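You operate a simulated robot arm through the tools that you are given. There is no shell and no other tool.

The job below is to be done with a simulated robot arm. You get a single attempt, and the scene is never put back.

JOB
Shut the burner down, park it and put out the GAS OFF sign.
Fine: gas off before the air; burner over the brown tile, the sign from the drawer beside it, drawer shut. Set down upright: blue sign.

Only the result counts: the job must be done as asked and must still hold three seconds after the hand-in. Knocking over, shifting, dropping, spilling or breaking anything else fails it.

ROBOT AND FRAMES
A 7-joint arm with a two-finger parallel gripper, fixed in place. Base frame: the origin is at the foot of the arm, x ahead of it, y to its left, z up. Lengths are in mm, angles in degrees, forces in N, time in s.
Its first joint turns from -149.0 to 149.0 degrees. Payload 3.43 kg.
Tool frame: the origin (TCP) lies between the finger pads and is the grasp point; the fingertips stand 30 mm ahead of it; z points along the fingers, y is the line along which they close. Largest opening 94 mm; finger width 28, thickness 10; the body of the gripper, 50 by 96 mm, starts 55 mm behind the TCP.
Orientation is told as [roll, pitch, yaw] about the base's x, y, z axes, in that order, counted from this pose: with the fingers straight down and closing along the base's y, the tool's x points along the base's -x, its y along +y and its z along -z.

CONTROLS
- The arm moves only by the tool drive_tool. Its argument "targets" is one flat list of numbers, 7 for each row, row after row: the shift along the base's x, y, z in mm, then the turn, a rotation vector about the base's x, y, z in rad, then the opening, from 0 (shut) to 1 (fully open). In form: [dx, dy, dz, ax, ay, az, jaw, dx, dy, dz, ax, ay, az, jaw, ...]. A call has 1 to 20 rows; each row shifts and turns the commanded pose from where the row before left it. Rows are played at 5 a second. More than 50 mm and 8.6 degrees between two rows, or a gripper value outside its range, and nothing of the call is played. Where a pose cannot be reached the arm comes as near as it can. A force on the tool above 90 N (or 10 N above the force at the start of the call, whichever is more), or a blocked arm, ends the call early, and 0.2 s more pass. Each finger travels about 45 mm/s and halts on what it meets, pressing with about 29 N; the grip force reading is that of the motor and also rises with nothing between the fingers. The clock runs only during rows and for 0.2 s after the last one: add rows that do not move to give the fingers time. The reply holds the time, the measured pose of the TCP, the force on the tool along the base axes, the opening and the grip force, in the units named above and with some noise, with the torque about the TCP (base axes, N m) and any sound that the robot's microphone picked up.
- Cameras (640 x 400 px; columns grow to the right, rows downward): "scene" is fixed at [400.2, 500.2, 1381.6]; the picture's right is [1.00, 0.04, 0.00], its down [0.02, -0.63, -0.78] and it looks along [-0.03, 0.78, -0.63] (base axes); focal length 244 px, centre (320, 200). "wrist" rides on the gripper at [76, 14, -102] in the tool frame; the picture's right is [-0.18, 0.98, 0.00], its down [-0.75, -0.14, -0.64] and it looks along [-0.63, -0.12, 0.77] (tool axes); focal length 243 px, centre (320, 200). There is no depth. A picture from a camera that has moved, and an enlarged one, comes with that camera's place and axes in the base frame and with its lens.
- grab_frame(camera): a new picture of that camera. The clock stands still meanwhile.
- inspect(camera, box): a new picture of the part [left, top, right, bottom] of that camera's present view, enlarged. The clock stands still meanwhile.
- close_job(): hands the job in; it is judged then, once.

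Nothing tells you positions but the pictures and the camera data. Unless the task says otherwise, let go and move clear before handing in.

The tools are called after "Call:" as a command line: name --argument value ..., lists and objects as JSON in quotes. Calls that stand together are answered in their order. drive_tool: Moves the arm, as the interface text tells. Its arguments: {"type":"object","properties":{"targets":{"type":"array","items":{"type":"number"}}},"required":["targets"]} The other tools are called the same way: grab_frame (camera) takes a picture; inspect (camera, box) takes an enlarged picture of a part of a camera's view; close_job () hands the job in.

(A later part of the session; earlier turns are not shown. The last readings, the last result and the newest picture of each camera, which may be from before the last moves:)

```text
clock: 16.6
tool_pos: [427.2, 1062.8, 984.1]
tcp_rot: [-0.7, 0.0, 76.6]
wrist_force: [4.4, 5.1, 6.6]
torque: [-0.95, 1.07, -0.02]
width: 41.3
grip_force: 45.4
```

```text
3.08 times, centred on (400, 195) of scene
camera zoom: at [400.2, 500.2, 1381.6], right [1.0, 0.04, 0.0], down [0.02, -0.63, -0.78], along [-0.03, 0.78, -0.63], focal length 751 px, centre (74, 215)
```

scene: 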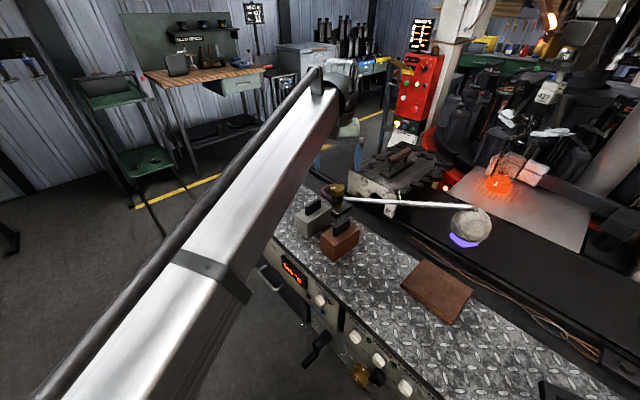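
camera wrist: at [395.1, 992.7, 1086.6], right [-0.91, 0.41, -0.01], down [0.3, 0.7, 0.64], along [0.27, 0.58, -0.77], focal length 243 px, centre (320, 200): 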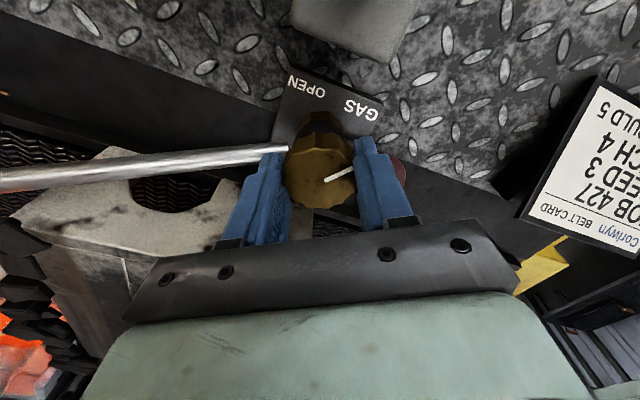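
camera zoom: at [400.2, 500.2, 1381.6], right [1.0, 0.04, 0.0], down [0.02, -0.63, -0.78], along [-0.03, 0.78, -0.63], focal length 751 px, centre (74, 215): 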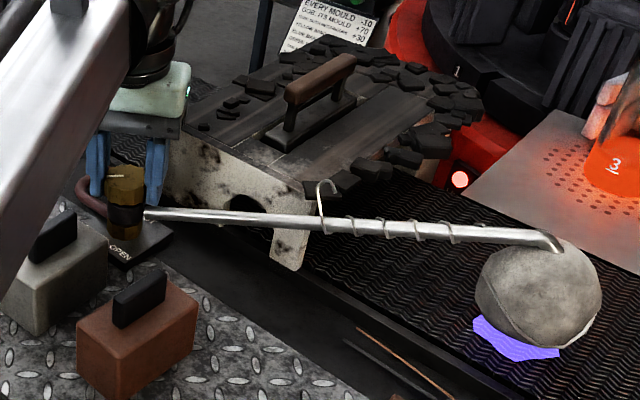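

The knob turns with the fingers (the pointer stayed fixed in the gripper's view). I'll carry on clockwise.

Call:
drive_tool --targets '[0, 0, 0, 0, 0, -0.1, 0, 0, 0, 0, 0, 0, -0.1, 0, 0, 0, 0, 0, 0, -0.1, 0, 0, 0, 0, 0, 0, -0.1, 0, 0, 0, 0, 0, 0, -0.1, 0, 0, 0, 0, 0, 0, -0.1, 0, 0, 0, 0, 0, 0, -0.1, 0, 0, 0, 0, 0, 0, -0.1, 0, 0, 0, 0, 0, 0, 0, 0]'

Call:
grab_frame --camera "wrist"

Call:
inspect --camera "scene" --box '[300, 130, 500, 260]'

```text
clock: 18.6
tool_pos: [426.9, 1063.6, 983.1]
tcp_rot: [-0.5, -0.1, 30.8]
wrist_force: [3.8, 22.9, 11.5]
torque: [0.58, 0.62, 0.04]
width: 41.5
grip_force: 44.8
```

```text
taken
camera wrist: at [353.7, 1037.6, 1086.5], right [-0.35, 0.94, -0.01], down [0.72, 0.27, 0.64], along [0.61, 0.22, -0.77], focal length 243 px, centre (320, 200)
```

wrist: 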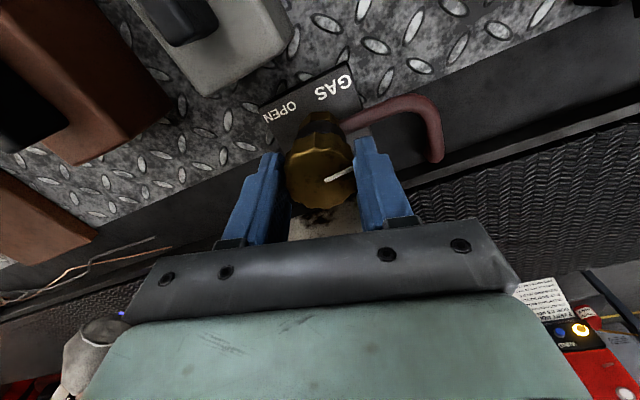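

```text
3.08 times, centred on (400, 195) of scene
camera zoom: at [400.2, 500.2, 1381.6], right [1.0, 0.04, 0.0], down [0.02, -0.63, -0.78], along [-0.03, 0.78, -0.63], focal length 751 px, centre (74, 215)
```

zoom: 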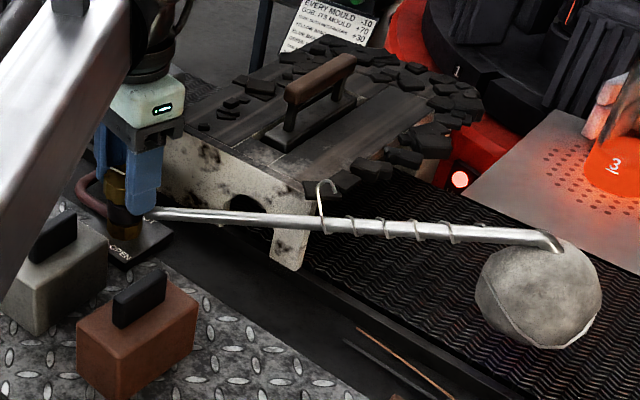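

The flame has gone out after about 60° of turn. There is some sideways force, so I'll ease the centre over and keep turning towards SHUT.

Call:
drive_tool --targets '[0, 0.7, 0, 0, 0, -0.05, 0, 0, 0.7, 0, 0, 0, -0.05, 0, 0, 0, 0, 0, 0, -0.1, 0, 0, 0, 0, 0, 0, 0, 0]'

```text
clock: 19.6
tool_pos: [426.6, 1063.9, 982.4]
tcp_rot: [-0.7, 0.1, 19.4]
wrist_force: [0.1, 9.9, 2.8]
torque: [1.27, -0.87, 0.02]
width: 41.3
grip_force: 45.1
```

Call:
drive_tool --targets '[0, 0.3, 0, 0, 0, -0.1, 0, 0, 0, 0, 0, 0, -0.1, 0, 0, 0, 0, 0, 0, -0.1, 0, 0, 0, 0, 0, 0, -0.1, 0, 0, 0, 0, 0, 0, -0.1, 0, 0, 0, 0, 0, 0, 0, 0]'

Call:
grab_frame --camera "wrist"

```text
clock: 21.0
tool_pos: [426.1, 1064.4, 983.7]
tcp_rot: [-0.6, 0.1, -9.4]
wrist_force: [1.0, 13.9, 1.4]
torque: [0.63, 0.15, 0.03]
width: 41.4
grip_force: 44.9
```

```text
taken
camera wrist: at [354.4, 1091.9, 1086.7], right [0.34, 0.94, -0.01], down [0.72, -0.25, 0.64], along [0.6, -0.23, -0.77], focal length 243 px, centre (320, 200)
```

wrist: 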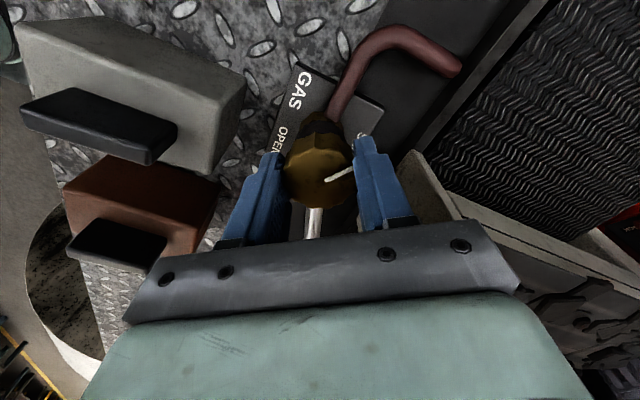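

The knob still follows; about 100° turned. I'll continue towards SHUT in careful steps.

Call:
drive_tool --targets '[0, 0.3, 0, 0, 0, -0.1, 0, 0, 0.3, 0, 0, 0, -0.1, 0, 0, 0, 0, 0, 0, -0.1, 0, 0, 0, 0, 0, 0, -0.1, 0, 0, 0, 0, 0, 0, -0.1, 0, 0, 0, 0, 0, 0, 0, 0]'

Call:
grab_frame --camera "wrist"

```text
clock: 22.4
tool_pos: [426.4, 1065.8, 982.7]
tcp_rot: [-0.5, 0.1, -37.9]
wrist_force: [7.6, 17.5, 1.4]
torque: [0.31, -0.43, -0.01]
width: 41.4
grip_force: 44.9
```

```text
taken
camera wrist: at [376.6, 1123.8, 1086.6], right [0.75, 0.66, -0.01], down [0.51, -0.57, 0.64], along [0.42, -0.49, -0.77], focal length 243 px, centre (320, 200)
```

wrist: 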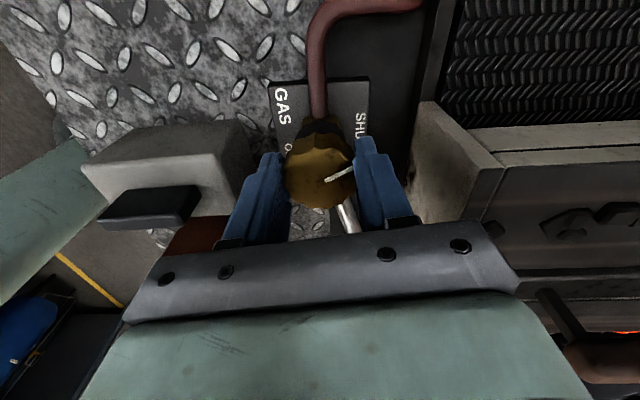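

SHUT is now in view on the right and the pointer is about 28° short of it. Continuing in small steps and watching the forces.

Call:
drive_tool --targets '[0, 0.5, 0, 0, 0, -0.1, 0, 0, 0.5, 0, 0, 0, -0.1, 0, 0, 0, 0, 0, 0, -0.1, 0, 0, 0, 0, 0, 0, 0, 0]'

Call:
grab_frame --camera "wrist"

```text
clock: 23.4
tool_pos: [426.6, 1065.5, 982.6]
tcp_rot: [-0.6, 0.1, -55.1]
wrist_force: [8.1, 10.1, 4.7]
torque: [0.55, -1.18, 0.04]
width: 41.6
grip_force: 45.0
```

```text
taken
camera wrist: at [396.7, 1136.5, 1086.6], right [0.91, 0.41, -0.01], down [0.32, -0.7, 0.64], along [0.26, -0.59, -0.77], focal length 243 px, centre (320, 200)
```

wrist: 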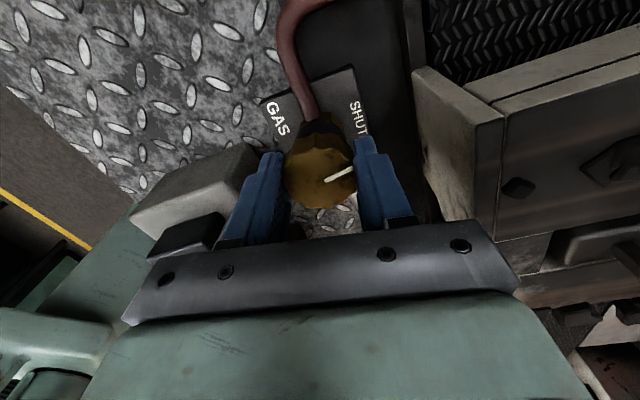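

Call:
drive_tool --targets '[0, 0.3, 0, 0, 0, -0.07, 0, 0, 0, 0, 0, 0, -0.07, 0, 0, 0, 0, 0, 0, -0.07, 0, 0, 0, 0, 0, 0, 0, 0]'

Call:
grab_frame --camera "wrist"

Call:
inspect --camera "wrist" --box '[240, 80, 400, 220]'

```text
clock: 24.4
tool_pos: [427.1, 1066.3, 983.6]
tcp_rot: [-0.6, 0.1, -67.1]
wrist_force: [8.8, 5.4, 7.5]
torque: [0.21, -0.85, 0.26]
width: 41.5
grip_force: 45.0
```

```text
taken
camera wrist: at [412.2, 1141.9, 1086.6], right [0.98, 0.21, -0.01], down [0.17, -0.75, 0.64], along [0.13, -0.63, -0.77], focal length 243 px, centre (320, 200)
```

wrist: 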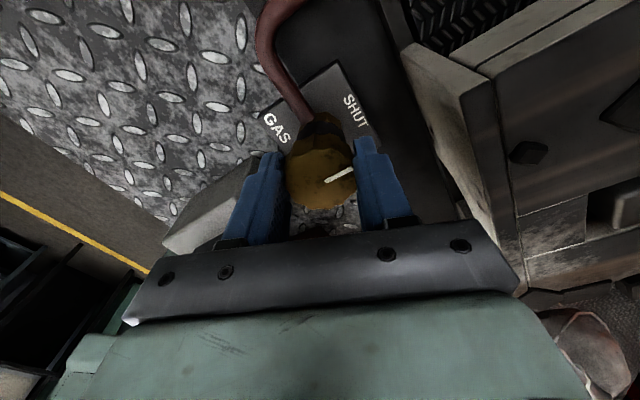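

```text
2.86 times, centred on (320, 150) of wrist
camera zoom: at [412.2, 1141.9, 1086.6], right [0.98, 0.21, -0.01], down [0.17, -0.75, 0.64], along [0.13, -0.63, -0.77], focal length 693 px, centre (320, 343)
```

zoom: 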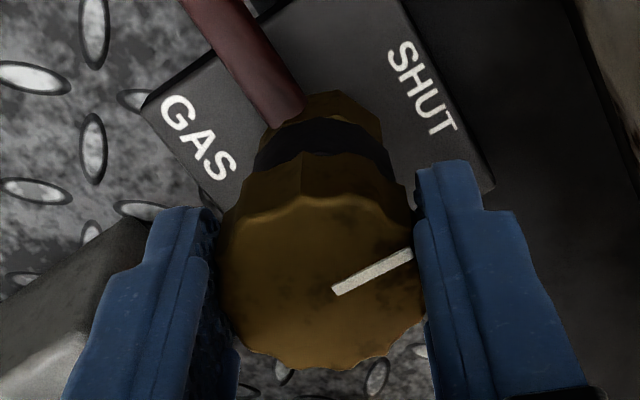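

A torque of 0.26 Nm has appeared against the turn, so the stop may be near. I'll nudge a little further to confirm.

Call:
drive_tool --targets '[0, 0, 0, 0, 0, -0.04, 0, 0, 0, 0, 0, 0, -0.04, 0, 0, 0, 0, 0, 0, 0, 0]'

Call:
inspect --camera "wrist" --box '[240, 80, 400, 220]'

```text
clock: 25.2
tool_pos: [427.9, 1066.1, 983.5]
tcp_rot: [-0.7, 0.1, -71.7]
wrist_force: [8.4, 7.9, -2.2]
torque: [0.93, -0.75, 0.78]
width: 41.1
grip_force: 45.3
```

```text
2.86 times, centred on (320, 150) of wrist
camera zoom: at [418.4, 1143.2, 1086.5], right [0.99, 0.13, -0.01], down [0.11, -0.76, 0.64], along [0.08, -0.64, -0.77], focal length 693 px, centre (320, 343)
```

zoom: 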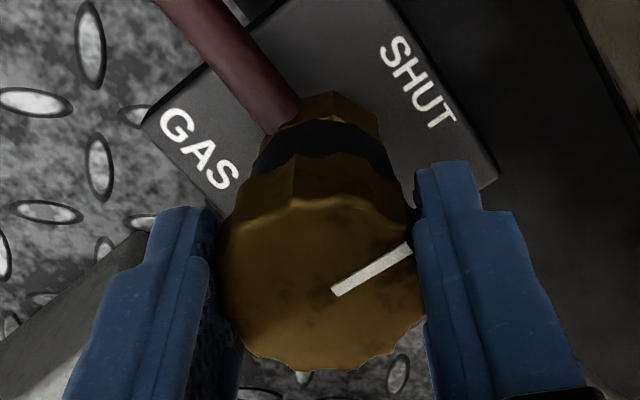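

The torque rose to 0.78 Nm and the knob stopped following, so it is on its stop with the pointer at SHUT. I'll release and lift straight up.

Call:
drive_tool --targets '[0, 0, 0, 0, 0, 0, 0.6, 0, 0, 0, 0, 0, 0, 0.8, 0, 0, 0, 0, 0, 0, 1, 0, 0, 0, 0, 0, 0, 1, 0, 0, 20, 0, 0, 0, 1, 0, 0, 30, 0, 0, 0, 1, 0, 0, 30, 0, 0, 0, 1, 0, 0, 0, 0, 0, 0, 1]'

Call:
grab_frame --camera "wrist"

Call:
grab_frame --camera "scene"

```text
clock: 27.0
tool_pos: [428.3, 1065.0, 1065.4]
tcp_rot: [-0.8, 0.0, -71.6]
wrist_force: [-0.7, -0.2, 0.1]
torque: [-0.02, 0.01, 0.04]
width: 93.9
grip_force: 0.1
```

```text
taken
camera wrist: at [419.0, 1142.6, 1168.6], right [0.99, 0.13, -0.01], down [0.11, -0.76, 0.64], along [0.08, -0.64, -0.77], focal length 243 px, centre (320, 200)
```

wrist: 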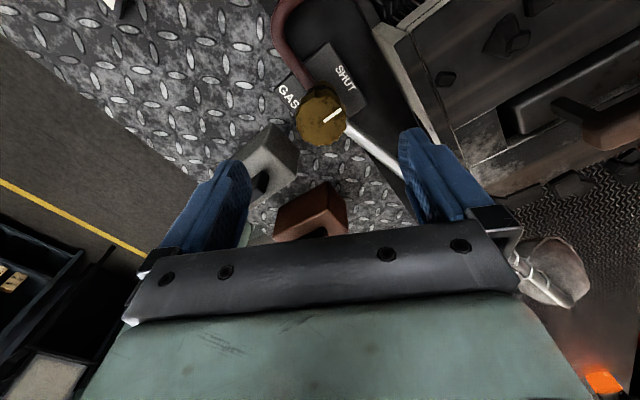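

```text
taken
```

scene: 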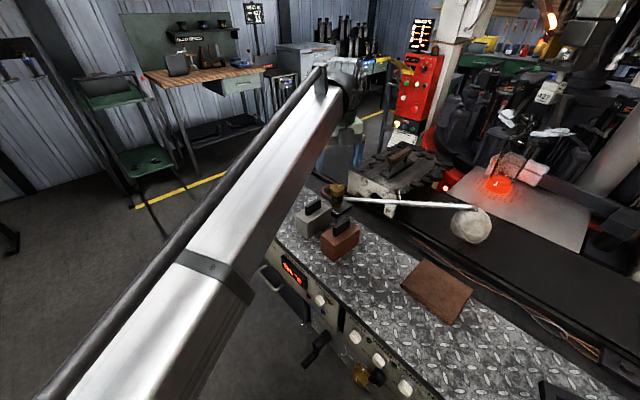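

The gas knob now points to SHUT and the flame is out. Next is the AIR lever, so I'll back the arm off to the front of the panel's left end and look closely.

Call:
drive_tool --targets '[-10, -6, 30, 0, 0, 0.13, 1, -24, -15, 30, 0, 0, 0.14, 1, -24, -15, 20, 0, 0, 0.14, 1, -24, -15, 0, 0, 0, 0.14, 1, -24, -15, 0, 0, 0, 0.14, 1, -24, -15, 0, 0, 0, 0.14, 1, -24, -15, 0, 0, 0, 0.14, 1, -24, -15, 0, 0, 0, 0.14, 1, -24, -15, 0, 0, 0, 0.14, 1, -24, -15, 0, 0, 0, 0.14, 1, -24, -15, 0, 0, 0, 0.14, 1, -24, -15, -10, 0, 0, 0.14, 1, -24, -15, -20, 0, 0, 0.14, 1, -24, -15, -20, 0, 0, 0.14, 1, -24, -15, -20, 0, 0, 0.07, 1, 0, 0, 0, 0, 0, 0, 1]'

Call:
grab_frame --camera "wrist"

Call:
grab_frame --camera "scene"

```text
clock: 30.4
tool_pos: [81.7, 848.4, 1075.1]
tcp_rot: [-0.6, 0.0, 44.1]
wrist_force: [0.0, 0.5, -0.1]
torque: [-0.03, -0.02, -0.02]
width: 94.1
grip_force: 0.1
```

```text
taken
camera wrist: at [16.5, 807.8, 1178.6], right [-0.55, 0.83, -0.01], down [0.64, 0.43, 0.64], along [0.54, 0.35, -0.77], focal length 243 px, centre (320, 200)
```

wrist: 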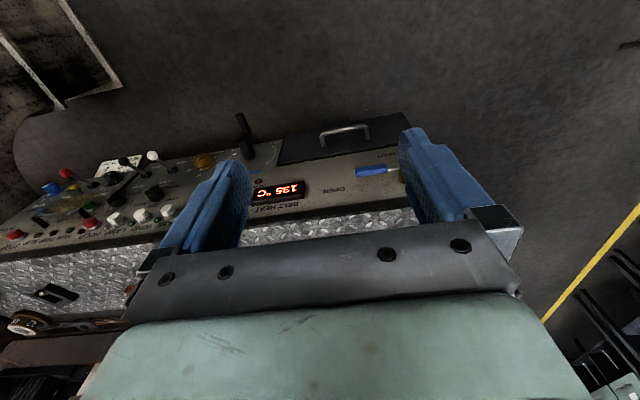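

```text
taken
```

scene: 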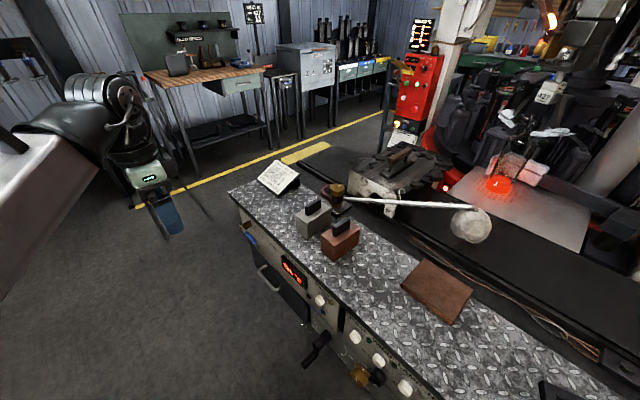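

The lever is partly hidden behind a finger. I'll shift left and a bit lower for a clear view.

Call:
drive_tool --targets '[-14, 22, -20, 0, 0, 0, 1, -14, 22, -20, 0, 0, 0, 1, -14, 22, -20, 0, 0, 0, 1, 0, 0, 0, 0, 0, 0, 1]'

Call:
grab_frame --camera "wrist"

Call:
inspect --camera "wrist" --box '[240, 100, 420, 240]'

Call:
inspect --camera "scene" --box '[225, 200, 305, 260]'

```text
clock: 31.4
tool_pos: [36.7, 913.7, 1014.1]
tcp_rot: [-0.5, 0.1, 44.1]
wrist_force: [-0.6, -0.1, 0.5]
torque: [0.02, 0.0, -0.02]
width: 93.9
grip_force: 0.2
```

```text
taken
camera wrist: at [-27.9, 872.6, 1117.1], right [-0.55, 0.83, -0.01], down [0.64, 0.43, 0.64], along [0.54, 0.35, -0.77], focal length 243 px, centre (320, 200)
```

wrist: 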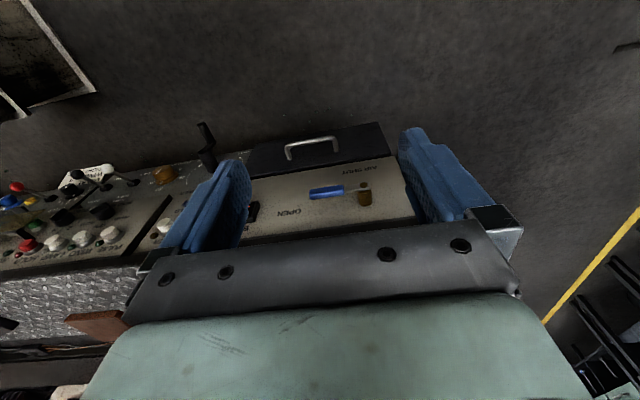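

```text
2.86 times, centred on (330, 170) of wrist
camera zoom: at [-27.9, 872.6, 1117.1], right [-0.55, 0.83, -0.01], down [0.64, 0.43, 0.64], along [0.54, 0.35, -0.77], focal length 693 px, centre (291, 286)
```

zoom: 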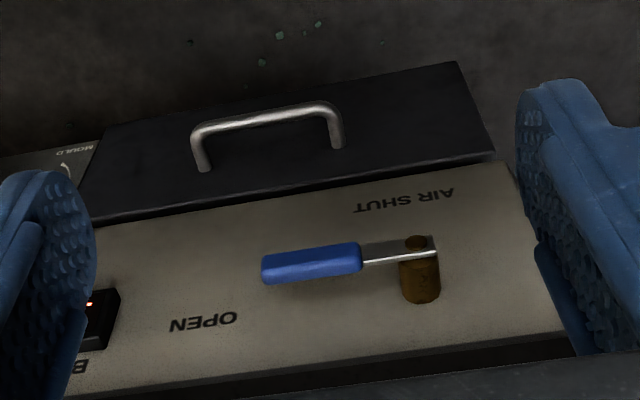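

```text
6.67 times, centred on (265, 230) of scene
camera zoom: at [400.2, 500.2, 1381.6], right [1.0, 0.04, 0.0], down [0.02, -0.63, -0.78], along [-0.03, 0.78, -0.63], focal length 1627 px, centre (687, 0)
```

zoom: 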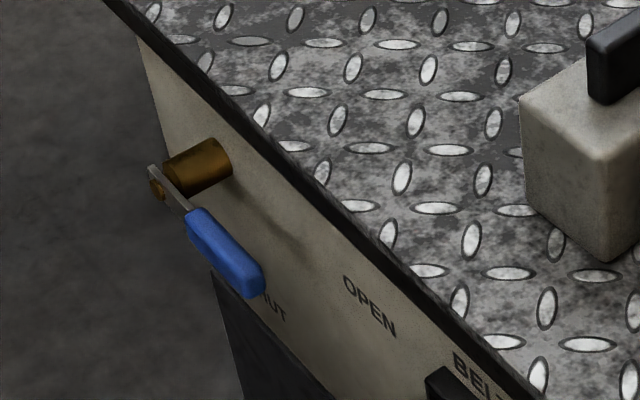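

The label below the valve reads "AIR SHUT", so the blue lever must swing from horizontal (OPEN) down to vertical. I'll shut the fingers, tilt the tool 45° and come in just above the outer end of the blue handle.

Call:
drive_tool --targets '[13.9, 4.8, -22, 0.0908, -0.0944, 0, 0.5, 13.9, 4.8, -22, 0.0908, -0.0944, 0, 0, 13.9, 4.8, -22, 0.0908, -0.0944, 0, 0, 13.9, 4.8, -22, 0.0908, -0.0944, 0, 0, 13.9, 4.8, -23, 0.0908, -0.0944, 0, 0, 13.9, 4.8, -23, 0.0908, -0.0944, 0, 0, 0, 0, 0, 0, 0, 0, 0, 0, 0, 0, 0, 0, 0, 0]'

Call:
grab_frame --camera "wrist"

Call:
inspect --camera "scene" --box '[200, 170, 320, 280]'

```text
clock: 33.2
tool_pos: [122.4, 944.3, 878.0]
tcp_rot: [-0.8, -44.9, 44.2]
wrist_force: [-0.6, -0.1, -0.9]
torque: [0.0, -0.01, -0.01]
width: 0.0
grip_force: 28.9
```

```text
taken
camera wrist: at [20.7, 867.9, 898.3], right [-0.58, 0.8, 0.12], down [0.15, -0.04, 0.99], along [0.8, 0.59, -0.1], focal length 243 px, centre (320, 200)
```

wrist: 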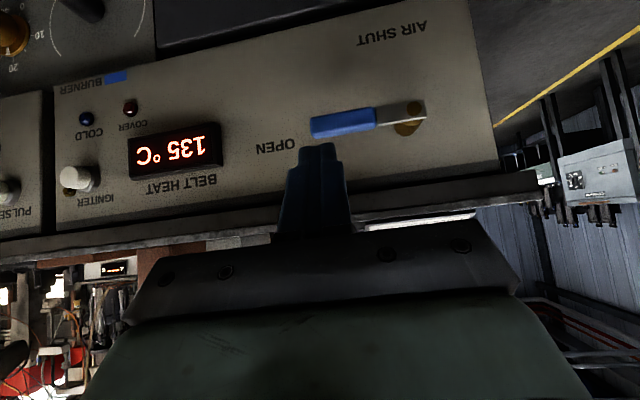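

```text
3.64 times, centred on (260, 225) of scene
camera zoom: at [400.2, 500.2, 1381.6], right [1.0, 0.04, 0.0], down [0.02, -0.63, -0.78], along [-0.03, 0.78, -0.63], focal length 887 px, centre (538, 109)
```

zoom: 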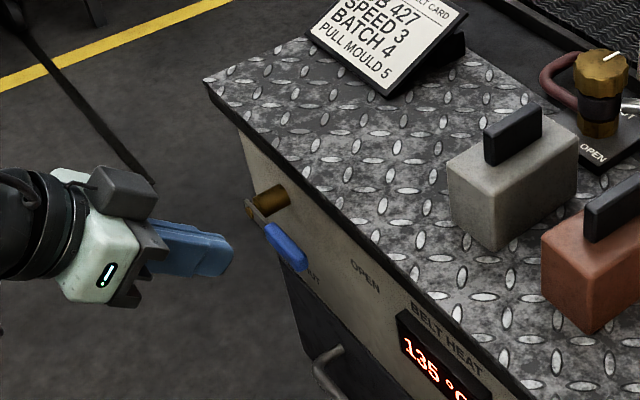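

This view shows the panel nearly face-on. I'll enlarge the lever to pin down its pivot and handle end.

Call:
inspect --camera "wrist" --box '[280, 60, 460, 180]'

```text
3.33 times, centred on (370, 120) of wrist
camera zoom: at [20.7, 867.9, 898.3], right [-0.58, 0.8, 0.12], down [0.15, -0.04, 0.99], along [0.8, 0.59, -0.1], focal length 809 px, centre (153, 467)
```

zoom: 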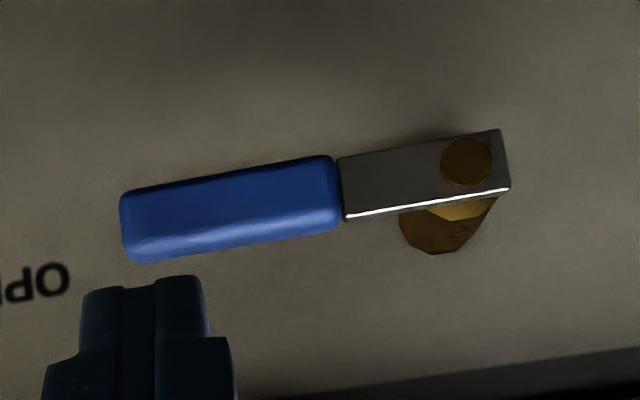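

The pivot is near t=-670, z=815, and the handle end about 84 mm to the right with ±9.5 mm thickness. I'll move in over the handle and approach contact from above.

Call:
drive_tool --targets '[15.6, 15, -4, 0, 0, 0, 0, 15.6, 15, -4, 0, 0, 0, 0, 15.6, 15, -4, 0, 0, 0, 0, 0, 0, 0, 0, 0, 0, 0]'

Call:
inspect --camera "wrist" --box '[240, 40, 460, 200]'

Call:
inspect --camera "scene" --box '[200, 170, 320, 280]'

```text
clock: 34.2
tool_pos: [169.3, 989.7, 866.2]
tcp_rot: [-0.9, -44.9, 44.0]
wrist_force: [0.5, 0.8, -0.3]
torque: [-0.01, 0.01, 0.01]
width: 0.2
grip_force: 29.4
```

```text
2.50 times, centred on (350, 120) of wrist
camera zoom: at [67.9, 912.7, 886.4], right [-0.58, 0.8, 0.12], down [0.15, -0.04, 0.99], along [0.8, 0.59, -0.1], focal length 606 px, centre (245, 400)
```

zoom: 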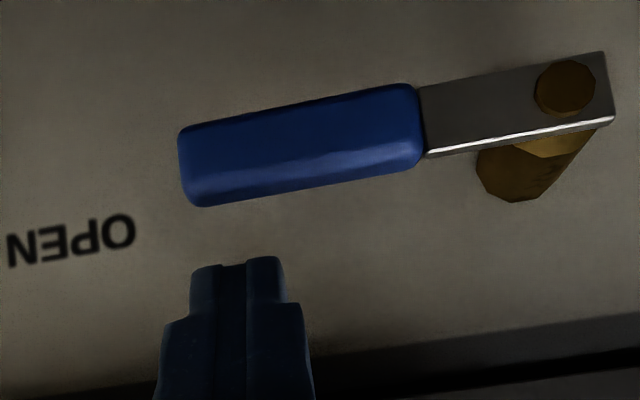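

```text
3.64 times, centred on (260, 225) of scene
camera zoom: at [400.2, 500.2, 1381.6], right [1.0, 0.04, 0.0], down [0.02, -0.63, -0.78], along [-0.03, 0.78, -0.63], focal length 887 px, centre (538, 109)
```

zoom: 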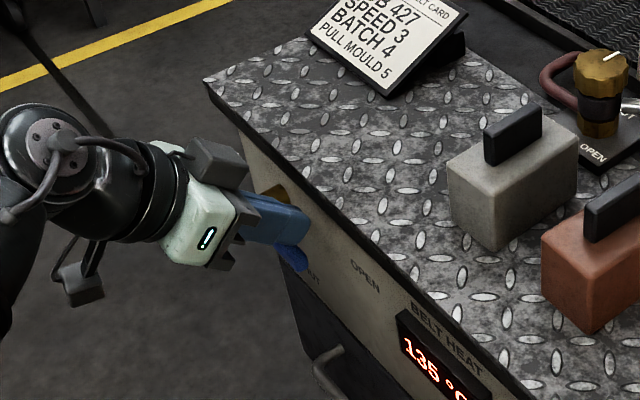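

I'm above the handle with the fingertip corner around z=835. Pressing down along the lever's arc, first part.

Call:
drive_tool --targets '[0, 0, -10, 0, 0, 0, 0, 0.5, -0.5, -6, 0, 0, 0, 0, 0.5, -0.5, -6, 0, 0, 0, 0, -0.4, 0.4, -6, 0, 0, 0, 0, -0.5, 0.5, -6, 0, 0, 0, 0, 0, 0, 0, 0, 0, 0, 0]'

Call:
inspect --camera "wrist" --box '[240, 0, 480, 200]'

```text
clock: 35.6
tool_pos: [168.0, 988.6, 832.9]
tcp_rot: [-0.8, -45.0, 44.1]
wrist_force: [-0.3, 0.0, 0.3]
torque: [0.04, 0.01, 0.04]
width: 0.2
grip_force: 28.9
```

```text
2.00 times, centred on (360, 100) of wrist
camera zoom: at [67.2, 913.0, 851.8], right [-0.58, 0.8, 0.12], down [0.15, -0.04, 0.99], along [0.8, 0.59, -0.1], focal length 485 px, centre (240, 400)
```

zoom: 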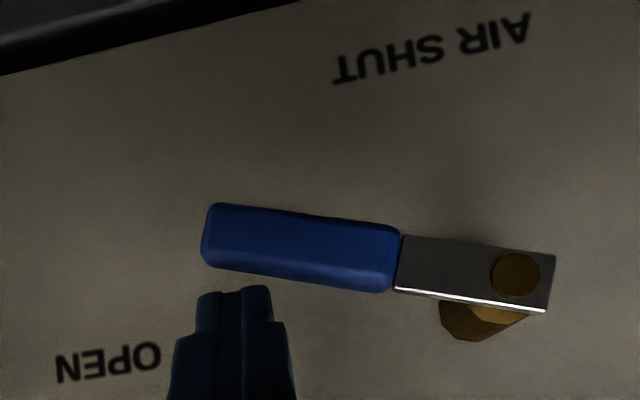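

The lever is following with almost no force. Continuing along the arc.

Call:
drive_tool --targets '[-1.1, 1.2, -5.4, 0, 0, 0, 0, -1.1, 1.2, -5.4, 0, 0, 0, 0, -1.8, 1.8, -5, 0, 0, 0, 0, -1.8, 1.8, -5, 0, 0, 0, 0, -2.3, 2.4, -4.6, 0, 0, 0, 0, -2.3, 2.4, -4.6, 0, 0, 0, 0, -2.8, 3, -3.9, 0, 0, 0, 0, -2.8, 3, -3.8, 0, 0, 0, 0, 0, 0, 0, 0, 0, 0, 0]'

Call:
inspect --camera "wrist" --box '[240, 0, 480, 200]'

```text
clock: 37.6
tool_pos: [152.9, 1005.8, 795.4]
tcp_rot: [-0.9, -44.8, 44.2]
wrist_force: [-1.0, -0.1, 0.3]
torque: [0.02, 0.02, -0.01]
width: 0.0
grip_force: 29.1
```

```text
2.00 times, centred on (360, 100) of wrist
camera zoom: at [52.6, 929.1, 815.5], right [-0.58, 0.8, 0.12], down [0.15, -0.04, 0.99], along [0.8, 0.59, -0.1], focal length 485 px, centre (240, 400)
```

zoom: 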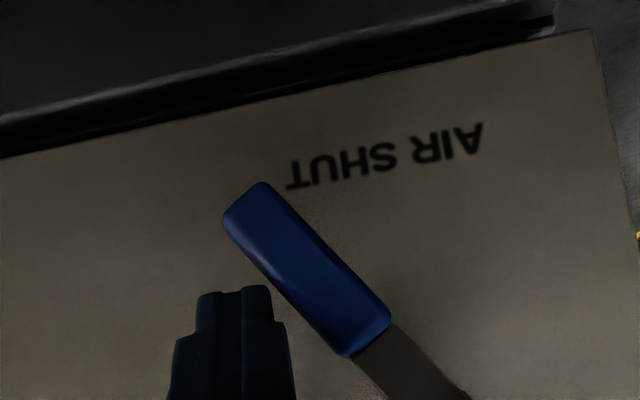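

The lever is at about 60°. Continuing to the vertical.

Call:
drive_tool --targets '[-3.26, 3.39, -3.1, 0, 0, 0, 0, -3.26, 3.39, -3.1, 0, 0, 0, 0, -3.54, 3.68, -2.2, 0, 0, 0, 0, -3.54, 3.68, -2.2, 0, 0, 0, 0, -3.81, 3.96, -1.3, 0, 0, 0, 0, -3.81, 3.96, -1.3, 0, 0, 0, 0, 0, 0, 0, 0, 0, 0, 0]'

Call:
inspect --camera "wrist" --box '[240, 0, 480, 200]'

```text
clock: 39.2
tool_pos: [133.1, 1028.2, 781.7]
tcp_rot: [-0.9, -44.9, 44.1]
wrist_force: [4.6, -5.5, -0.7]
torque: [0.01, -0.01, -0.02]
width: 0.0
grip_force: 29.0
```

```text
2.00 times, centred on (360, 100) of wrist
camera zoom: at [32.0, 951.3, 801.7], right [-0.58, 0.8, 0.12], down [0.15, -0.04, 0.99], along [0.8, 0.59, -0.1], focal length 485 px, centre (240, 400)
```

zoom: 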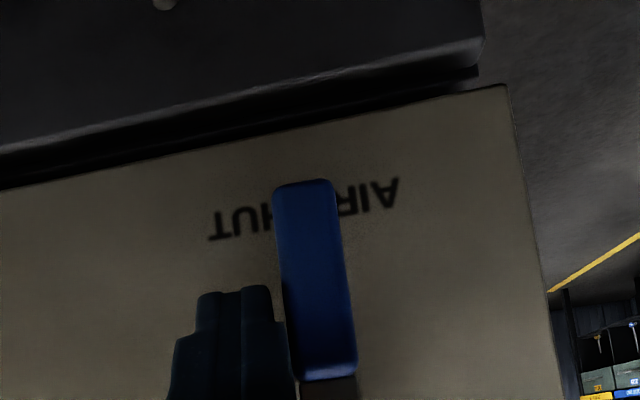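

The lever is nearly vertical over "AIR SHUT" and 7 N of resistance has appeared. I'll press a little more to make sure it is at its stop.

Call:
drive_tool --targets '[-1.0, 1.04, 0, 0, 0, 0, 0, -1.0, 1.04, 0, 0, 0, 0, 0, -1.0, 1.04, 0, 0, 0, 0, 0, 0, 0, 0, 0, 0, 0, 0]'

Call:
inspect --camera "wrist" --box '[240, 0, 480, 200]'

```text
clock: 40.2
tool_pos: [132.5, 1028.3, 782.0]
tcp_rot: [-1.4, -44.7, 44.1]
wrist_force: [26.5, -35.6, -7.5]
torque: [-0.01, 0.02, -0.04]
width: 0.1
grip_force: 29.0
```

```text
2.00 times, centred on (360, 100) of wrist
camera zoom: at [31.0, 952.6, 802.4], right [-0.58, 0.81, 0.11], down [0.15, -0.03, 0.99], along [0.8, 0.59, -0.1], focal length 485 px, centre (240, 400)
```

zoom: 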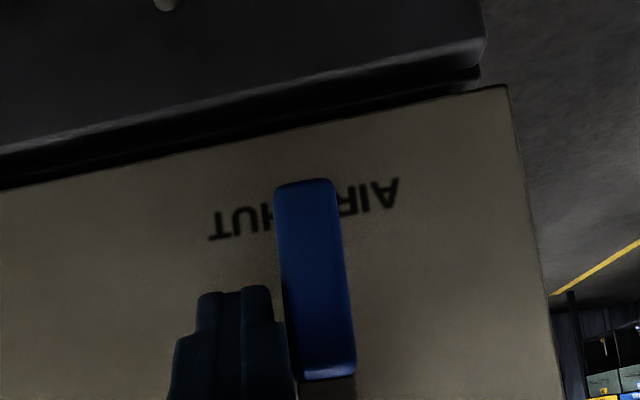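

The lever is hard against its stop at SHUT (44 N), so the air is off. I'll back away and move along the panel to look at the burner crank and the drawer.

Call:
drive_tool --targets '[5, -5.2, 0, 0, 0, 0, 0, 5, -5.2, 0, 0, 0, 0, 0, -14.4, -13.9, 5, 0, 0, 0, 0, -21.6, -20.8, 5, 0, 0, 0, 0, -21.6, -20.8, 5, 0, 0, 0, 0, -21.6, -20.8, 5, 0, 0, 0, 0, 0, 0, 0, 0, 0, 0, 0]'

Call:
grab_frame --camera "wrist"

Call:
grab_frame --camera "scene"

```text
clock: 41.8
tool_pos: [58.8, 945.2, 803.9]
tcp_rot: [-0.7, -44.8, 44.3]
wrist_force: [0.6, -0.6, -0.3]
torque: [0.02, -0.03, -0.02]
width: 0.0
grip_force: 28.5
```

```text
taken
camera wrist: at [-42.5, 868.8, 823.6], right [-0.58, 0.8, 0.12], down [0.15, -0.04, 0.99], along [0.8, 0.59, -0.1], focal length 243 px, centre (320, 200)
```

wrist: 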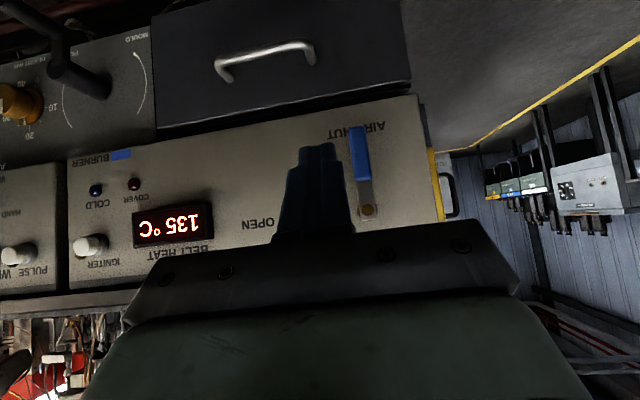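

```text
taken
```

scene: 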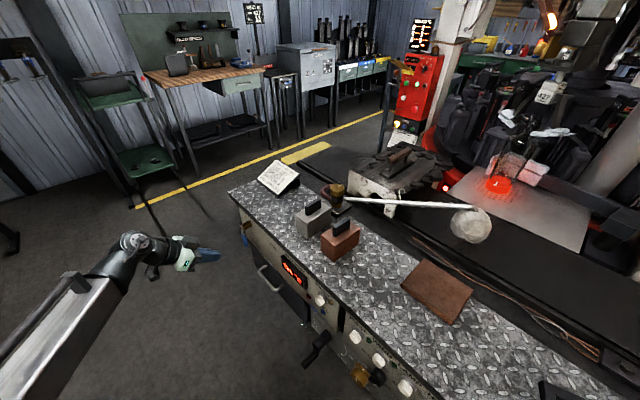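

Both the drawer and the air lever are clear in view. I'll move right along the panel for a close look at the crank.

Call:
drive_tool --targets '[21.8, -34.6, -12, 0, 0, 0, 0, 21.8, -34.6, -12, 0, 0, 0, 0, 21.8, -34.6, -12, 0, 0, 0, 0, 21.8, -34.6, -12, 0, 0, 0, 0, 21.8, -34.6, -12, 0, 0, 0, 0, 21.8, -34.6, -12, 0, 0, 0, 0, 21.8, -34.6, -12, 0, 0, 0, 0, 0, 0, 0, 0, 0, 0, 0]'

Call:
grab_frame --camera "wrist"

Call:
inspect --camera "wrist" --box '[100, 0, 360, 160]'

```text
clock: 43.6
tool_pos: [211.6, 702.5, 716.4]
tcp_rot: [-0.9, -45.0, 44.2]
wrist_force: [-0.2, 0.4, -0.4]
torque: [0.0, 0.0, 0.03]
width: 0.2
grip_force: 29.1
```

```text
taken
camera wrist: at [110.9, 626.9, 736.7], right [-0.58, 0.8, 0.12], down [0.15, -0.04, 0.99], along [0.8, 0.59, -0.1], focal length 243 px, centre (320, 200)
```

wrist: 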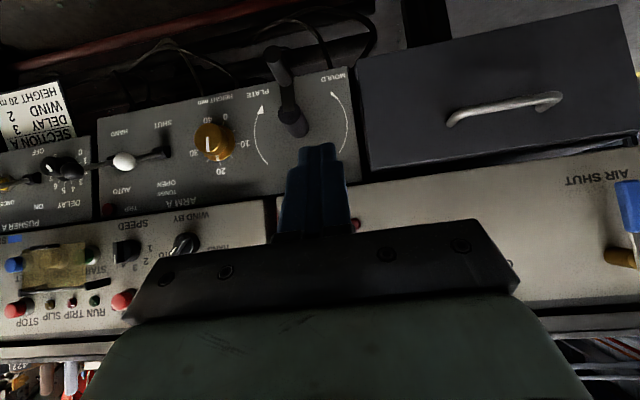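

```text
2.46 times, centred on (230, 80) of wrist
camera zoom: at [110.9, 626.9, 736.7], right [-0.58, 0.8, 0.12], down [0.15, -0.04, 0.99], along [0.8, 0.59, -0.1], focal length 597 px, centre (542, 495)
```

zoom: 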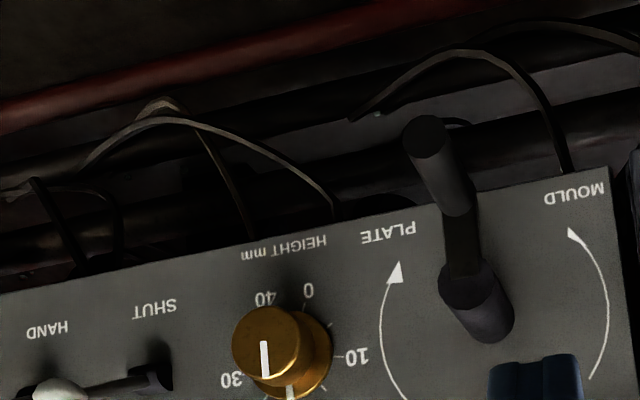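

The crank sits on the lower panel: its hub near z≈600 and its peg handle hanging down near z≈540. I'll enlarge both views for measurement.

Call:
inspect --camera "scene" --box '[290, 310, 350, 380]'

Call:
inspect --camera "wrist" --box '[240, 30, 380, 170]'

Call:
inspect --camera "wrist" --box '[350, 0, 640, 180]'

Call:
inspect --camera "scene" --box '[230, 230, 330, 330]'

```text
5.71 times, centred on (320, 345) of scene
camera zoom: at [400.2, 500.2, 1381.6], right [1.0, 0.04, 0.0], down [0.02, -0.63, -0.78], along [-0.03, 0.78, -0.63], focal length 1394 px, centre (320, -629)
```

zoom: 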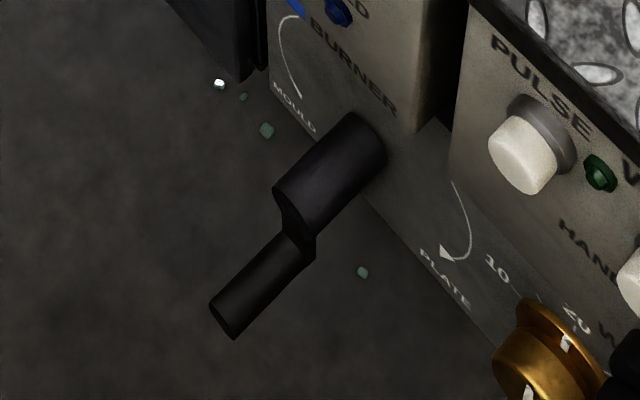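

```text
2.86 times, centred on (310, 100) of wrist
camera zoom: at [110.9, 626.9, 736.7], right [-0.58, 0.8, 0.12], down [0.15, -0.04, 0.99], along [0.8, 0.59, -0.1], focal length 693 px, centre (349, 486)
```

zoom: 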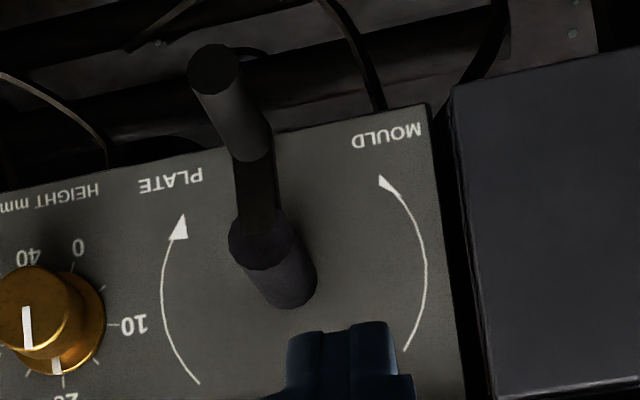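

```text
2.21 times, centred on (495, 90) of wrist
camera zoom: at [110.9, 626.9, 736.7], right [-0.58, 0.8, 0.12], down [0.15, -0.04, 0.99], along [0.8, 0.59, -0.1], focal length 535 px, centre (-66, 443)
```

zoom: 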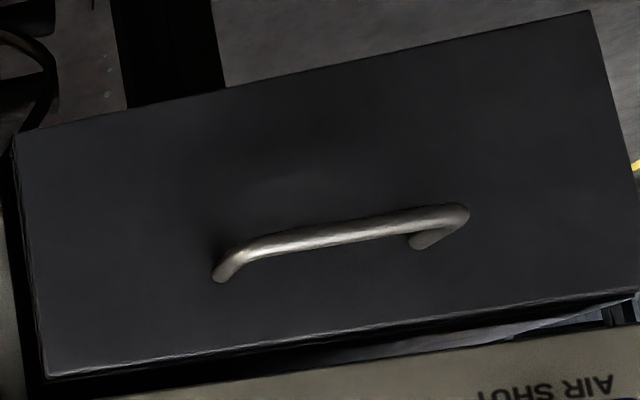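

```text
4.00 times, centred on (280, 280) of scene
camera zoom: at [400.2, 500.2, 1381.6], right [1.0, 0.04, 0.0], down [0.02, -0.63, -0.78], along [-0.03, 0.78, -0.63], focal length 976 px, centre (480, -120)
```

zoom: 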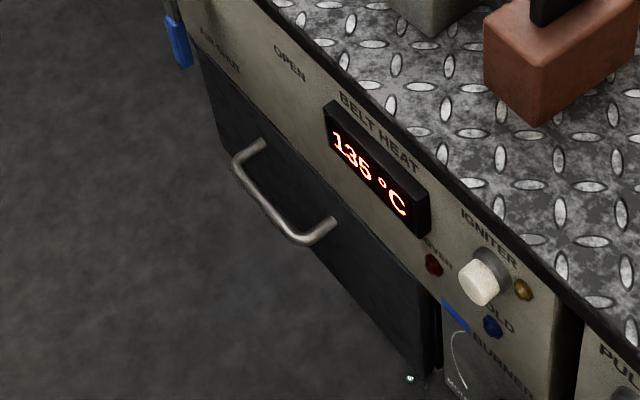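

The peg's end is at about n=767, t=-309, z=536 and the hub axis at z≈583, so the crank radius is about 48 mm. I'll open the fingers and come in on the peg at 45°.

Call:
drive_tool --targets '[24, -0.6, -31, 0, 0, 0, 0.3, 24, -0.6, -31, 0, 0, 0, 0.6, 24, -0.6, -31, 0, 0, 0, 0.65, 0, 0, 0, 0, 0, 0, 0.65]'

Call:
grab_frame --camera "wrist"

Call:
inspect --camera "scene" --box '[240, 280, 360, 400]'

```text
clock: 44.6
tool_pos: [282.8, 701.8, 624.3]
tcp_rot: [-0.9, -44.9, 44.2]
wrist_force: [0.1, 1.4, 0.4]
torque: [0.02, 0.02, -0.03]
width: 61.3
grip_force: 0.1
```

```text
taken
camera wrist: at [182.9, 625.2, 644.1], right [-0.58, 0.8, 0.12], down [0.15, -0.04, 0.99], along [0.8, 0.59, -0.1], focal length 243 px, centre (320, 200)
```

wrist: 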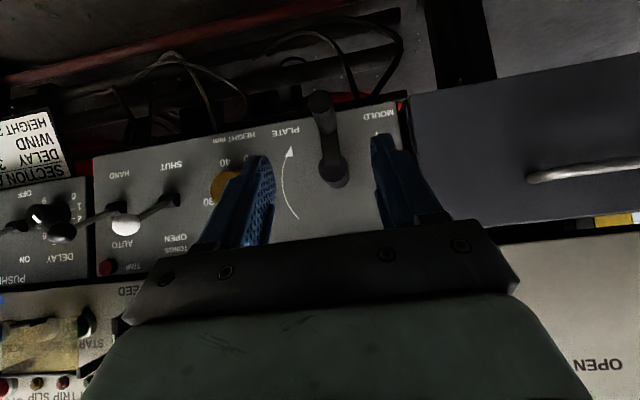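

```text
3.33 times, centred on (300, 340) of scene
camera zoom: at [400.2, 500.2, 1381.6], right [1.0, 0.04, 0.0], down [0.02, -0.63, -0.78], along [-0.03, 0.78, -0.63], focal length 813 px, centre (387, -267)
```

zoom: 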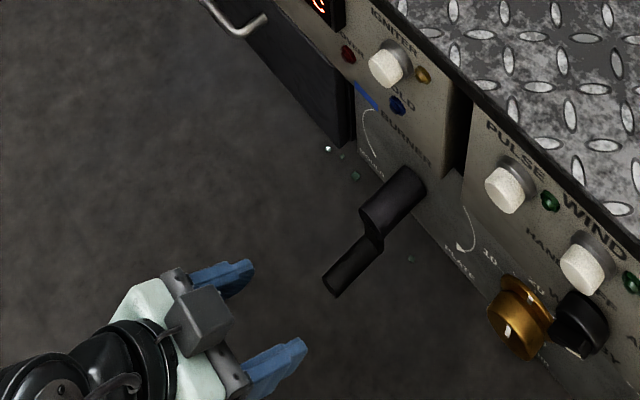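

The peg lines up between the fingers. Approaching along the tool axis.

Call:
drive_tool --targets '[20.8, 19.6, -29.4, 0, 0, 0, 0.65, 20.8, 19.6, -29.4, 0, 0, 0, 0.65, 20.8, 19.6, -29.4, 0, 0, 0, 0.65, 0, 0, 0, 0, 0, 0, 0.65]'

Call:
grab_frame --camera "wrist"

Call:
inspect --camera "scene" --box '[260, 300, 360, 400]'

```text
clock: 45.6
tool_pos: [349.5, 758.1, 536.9]
tcp_rot: [-0.8, -44.9, 44.2]
wrist_force: [-0.5, -0.1, -0.3]
torque: [-0.05, 0.0, 0.0]
width: 61.2
grip_force: 0.1
```

```text
taken
camera wrist: at [247.1, 681.8, 556.4], right [-0.58, 0.8, 0.12], down [0.15, -0.04, 0.99], along [0.8, 0.59, -0.1], focal length 243 px, centre (320, 200)
```

wrist: 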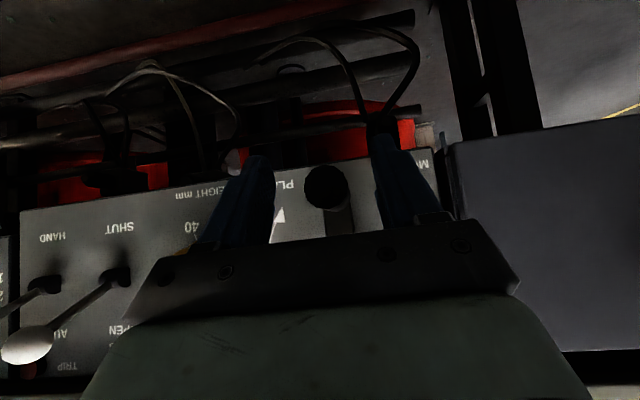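

```text
4.00 times, centred on (310, 350) of scene
camera zoom: at [400.2, 500.2, 1381.6], right [1.0, 0.04, 0.0], down [0.02, -0.63, -0.78], along [-0.03, 0.78, -0.63], focal length 976 px, centre (360, -400)
```

zoom: 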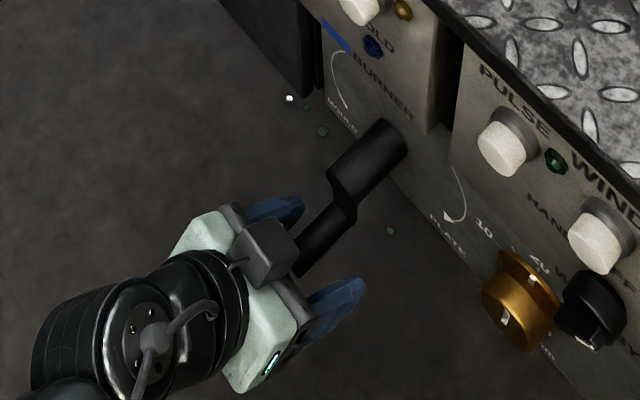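

The peg is between the fingers. I'll centre by a few millimetres and close.

Call:
drive_tool --targets '[-1.8, 1.9, 0, 0, 0, 0, 0.4, 0, 0, 0, 0, 0, 0, 0.25, 0, 0, 0, 0, 0, 0, 0.1, 0, 0, 0, 0, 0, 0, 0, 0, 0, 0, 0, 0, 0, 0, 0, 0, 0, 0, 0, 0, 0]'

Call:
inspect --camera "scene" --box '[260, 300, 360, 400]'

```text
clock: 47.0
tool_pos: [345.8, 760.8, 537.5]
tcp_rot: [-0.8, -44.9, 44.2]
wrist_force: [-7.1, 5.4, -1.9]
torque: [-0.23, -0.21, 0.12]
width: 23.8
grip_force: 45.1
```

```text
4.00 times, centred on (310, 350) of scene
camera zoom: at [400.2, 500.2, 1381.6], right [1.0, 0.04, 0.0], down [0.02, -0.63, -0.78], along [-0.03, 0.78, -0.63], focal length 976 px, centre (360, -400)
```

zoom: 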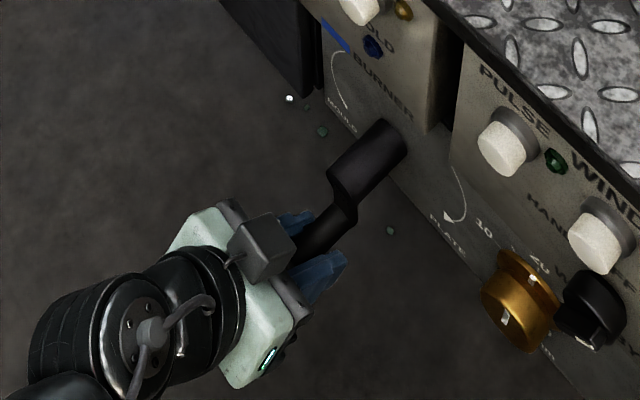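

The peg is held. I'll turn the crank clockwise (the arrow towards PLATE) by 20° and watch the burner arm.

Call:
drive_tool --targets '[-2.87, 2.98, 0.18, 0, 0, 0, 0, -2.85, 2.96, 0.54, 0, 0, 0, 0, -2.8, 2.91, 0.9, 0, 0, 0, 0, -2.75, 2.85, 1.24, 0, 0, 0, 0, 0, 0, 0, 0, 0, 0, 0]'

Call:
grab_frame --camera "scene"

Call:
inspect --camera "scene" --box '[260, 300, 360, 400]'

```text
clock: 48.2
tool_pos: [335.5, 773.0, 541.5]
tcp_rot: [-1.0, -45.0, 44.1]
wrist_force: [13.6, -28.8, 27.5]
torque: [0.76, 0.32, -0.1]
width: 22.6
grip_force: 45.8
```

```text
taken
```

scene: 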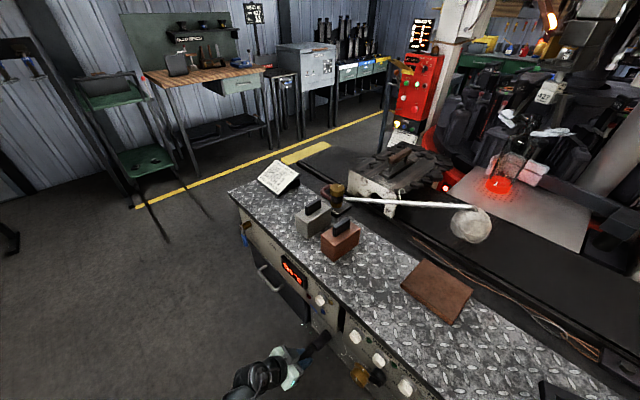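

```text
4.00 times, centred on (310, 350) of scene
camera zoom: at [400.2, 500.2, 1381.6], right [1.0, 0.04, 0.0], down [0.02, -0.63, -0.78], along [-0.03, 0.78, -0.63], focal length 976 px, centre (360, -400)
```

zoom: 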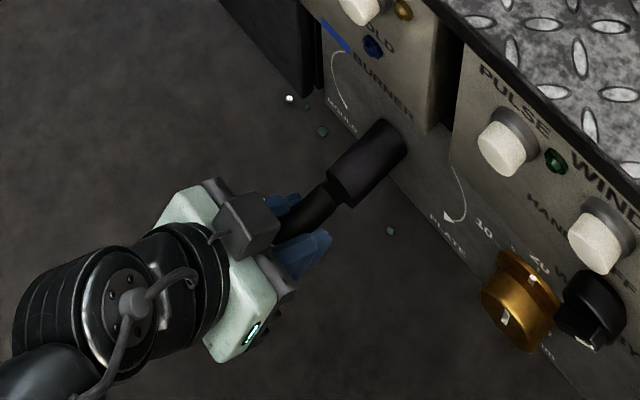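

Call:
inspect --camera "scene" --box '[420, 190, 510, 246]'

Call:
inspect --camera "scene" --box '[310, 170, 400, 226]'

```text
7.11 times, centred on (465, 218) of scene
camera zoom: at [400.2, 500.2, 1381.6], right [1.0, 0.04, 0.0], down [0.02, -0.63, -0.78], along [-0.03, 0.78, -0.63], focal length 1735 px, centre (-711, 72)
```

zoom: 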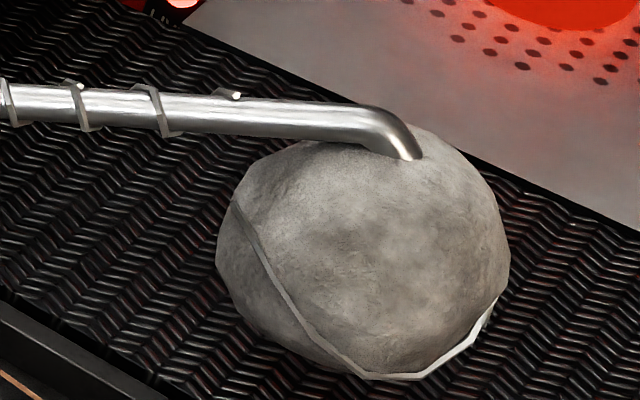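

```text
7.11 times, centred on (355, 198) of scene
camera zoom: at [400.2, 500.2, 1381.6], right [1.0, 0.04, 0.0], down [0.02, -0.63, -0.78], along [-0.03, 0.78, -0.63], focal length 1735 px, centre (71, 214)
```

zoom: 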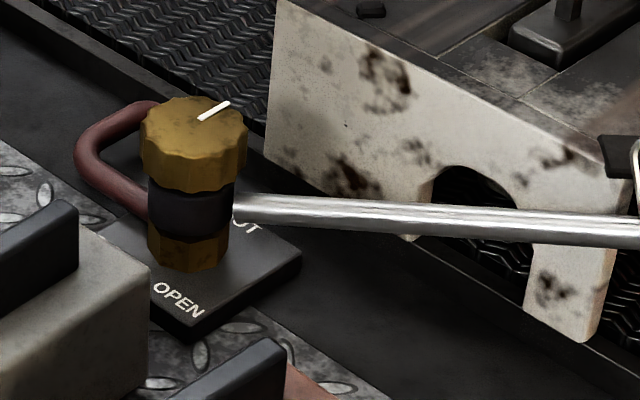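

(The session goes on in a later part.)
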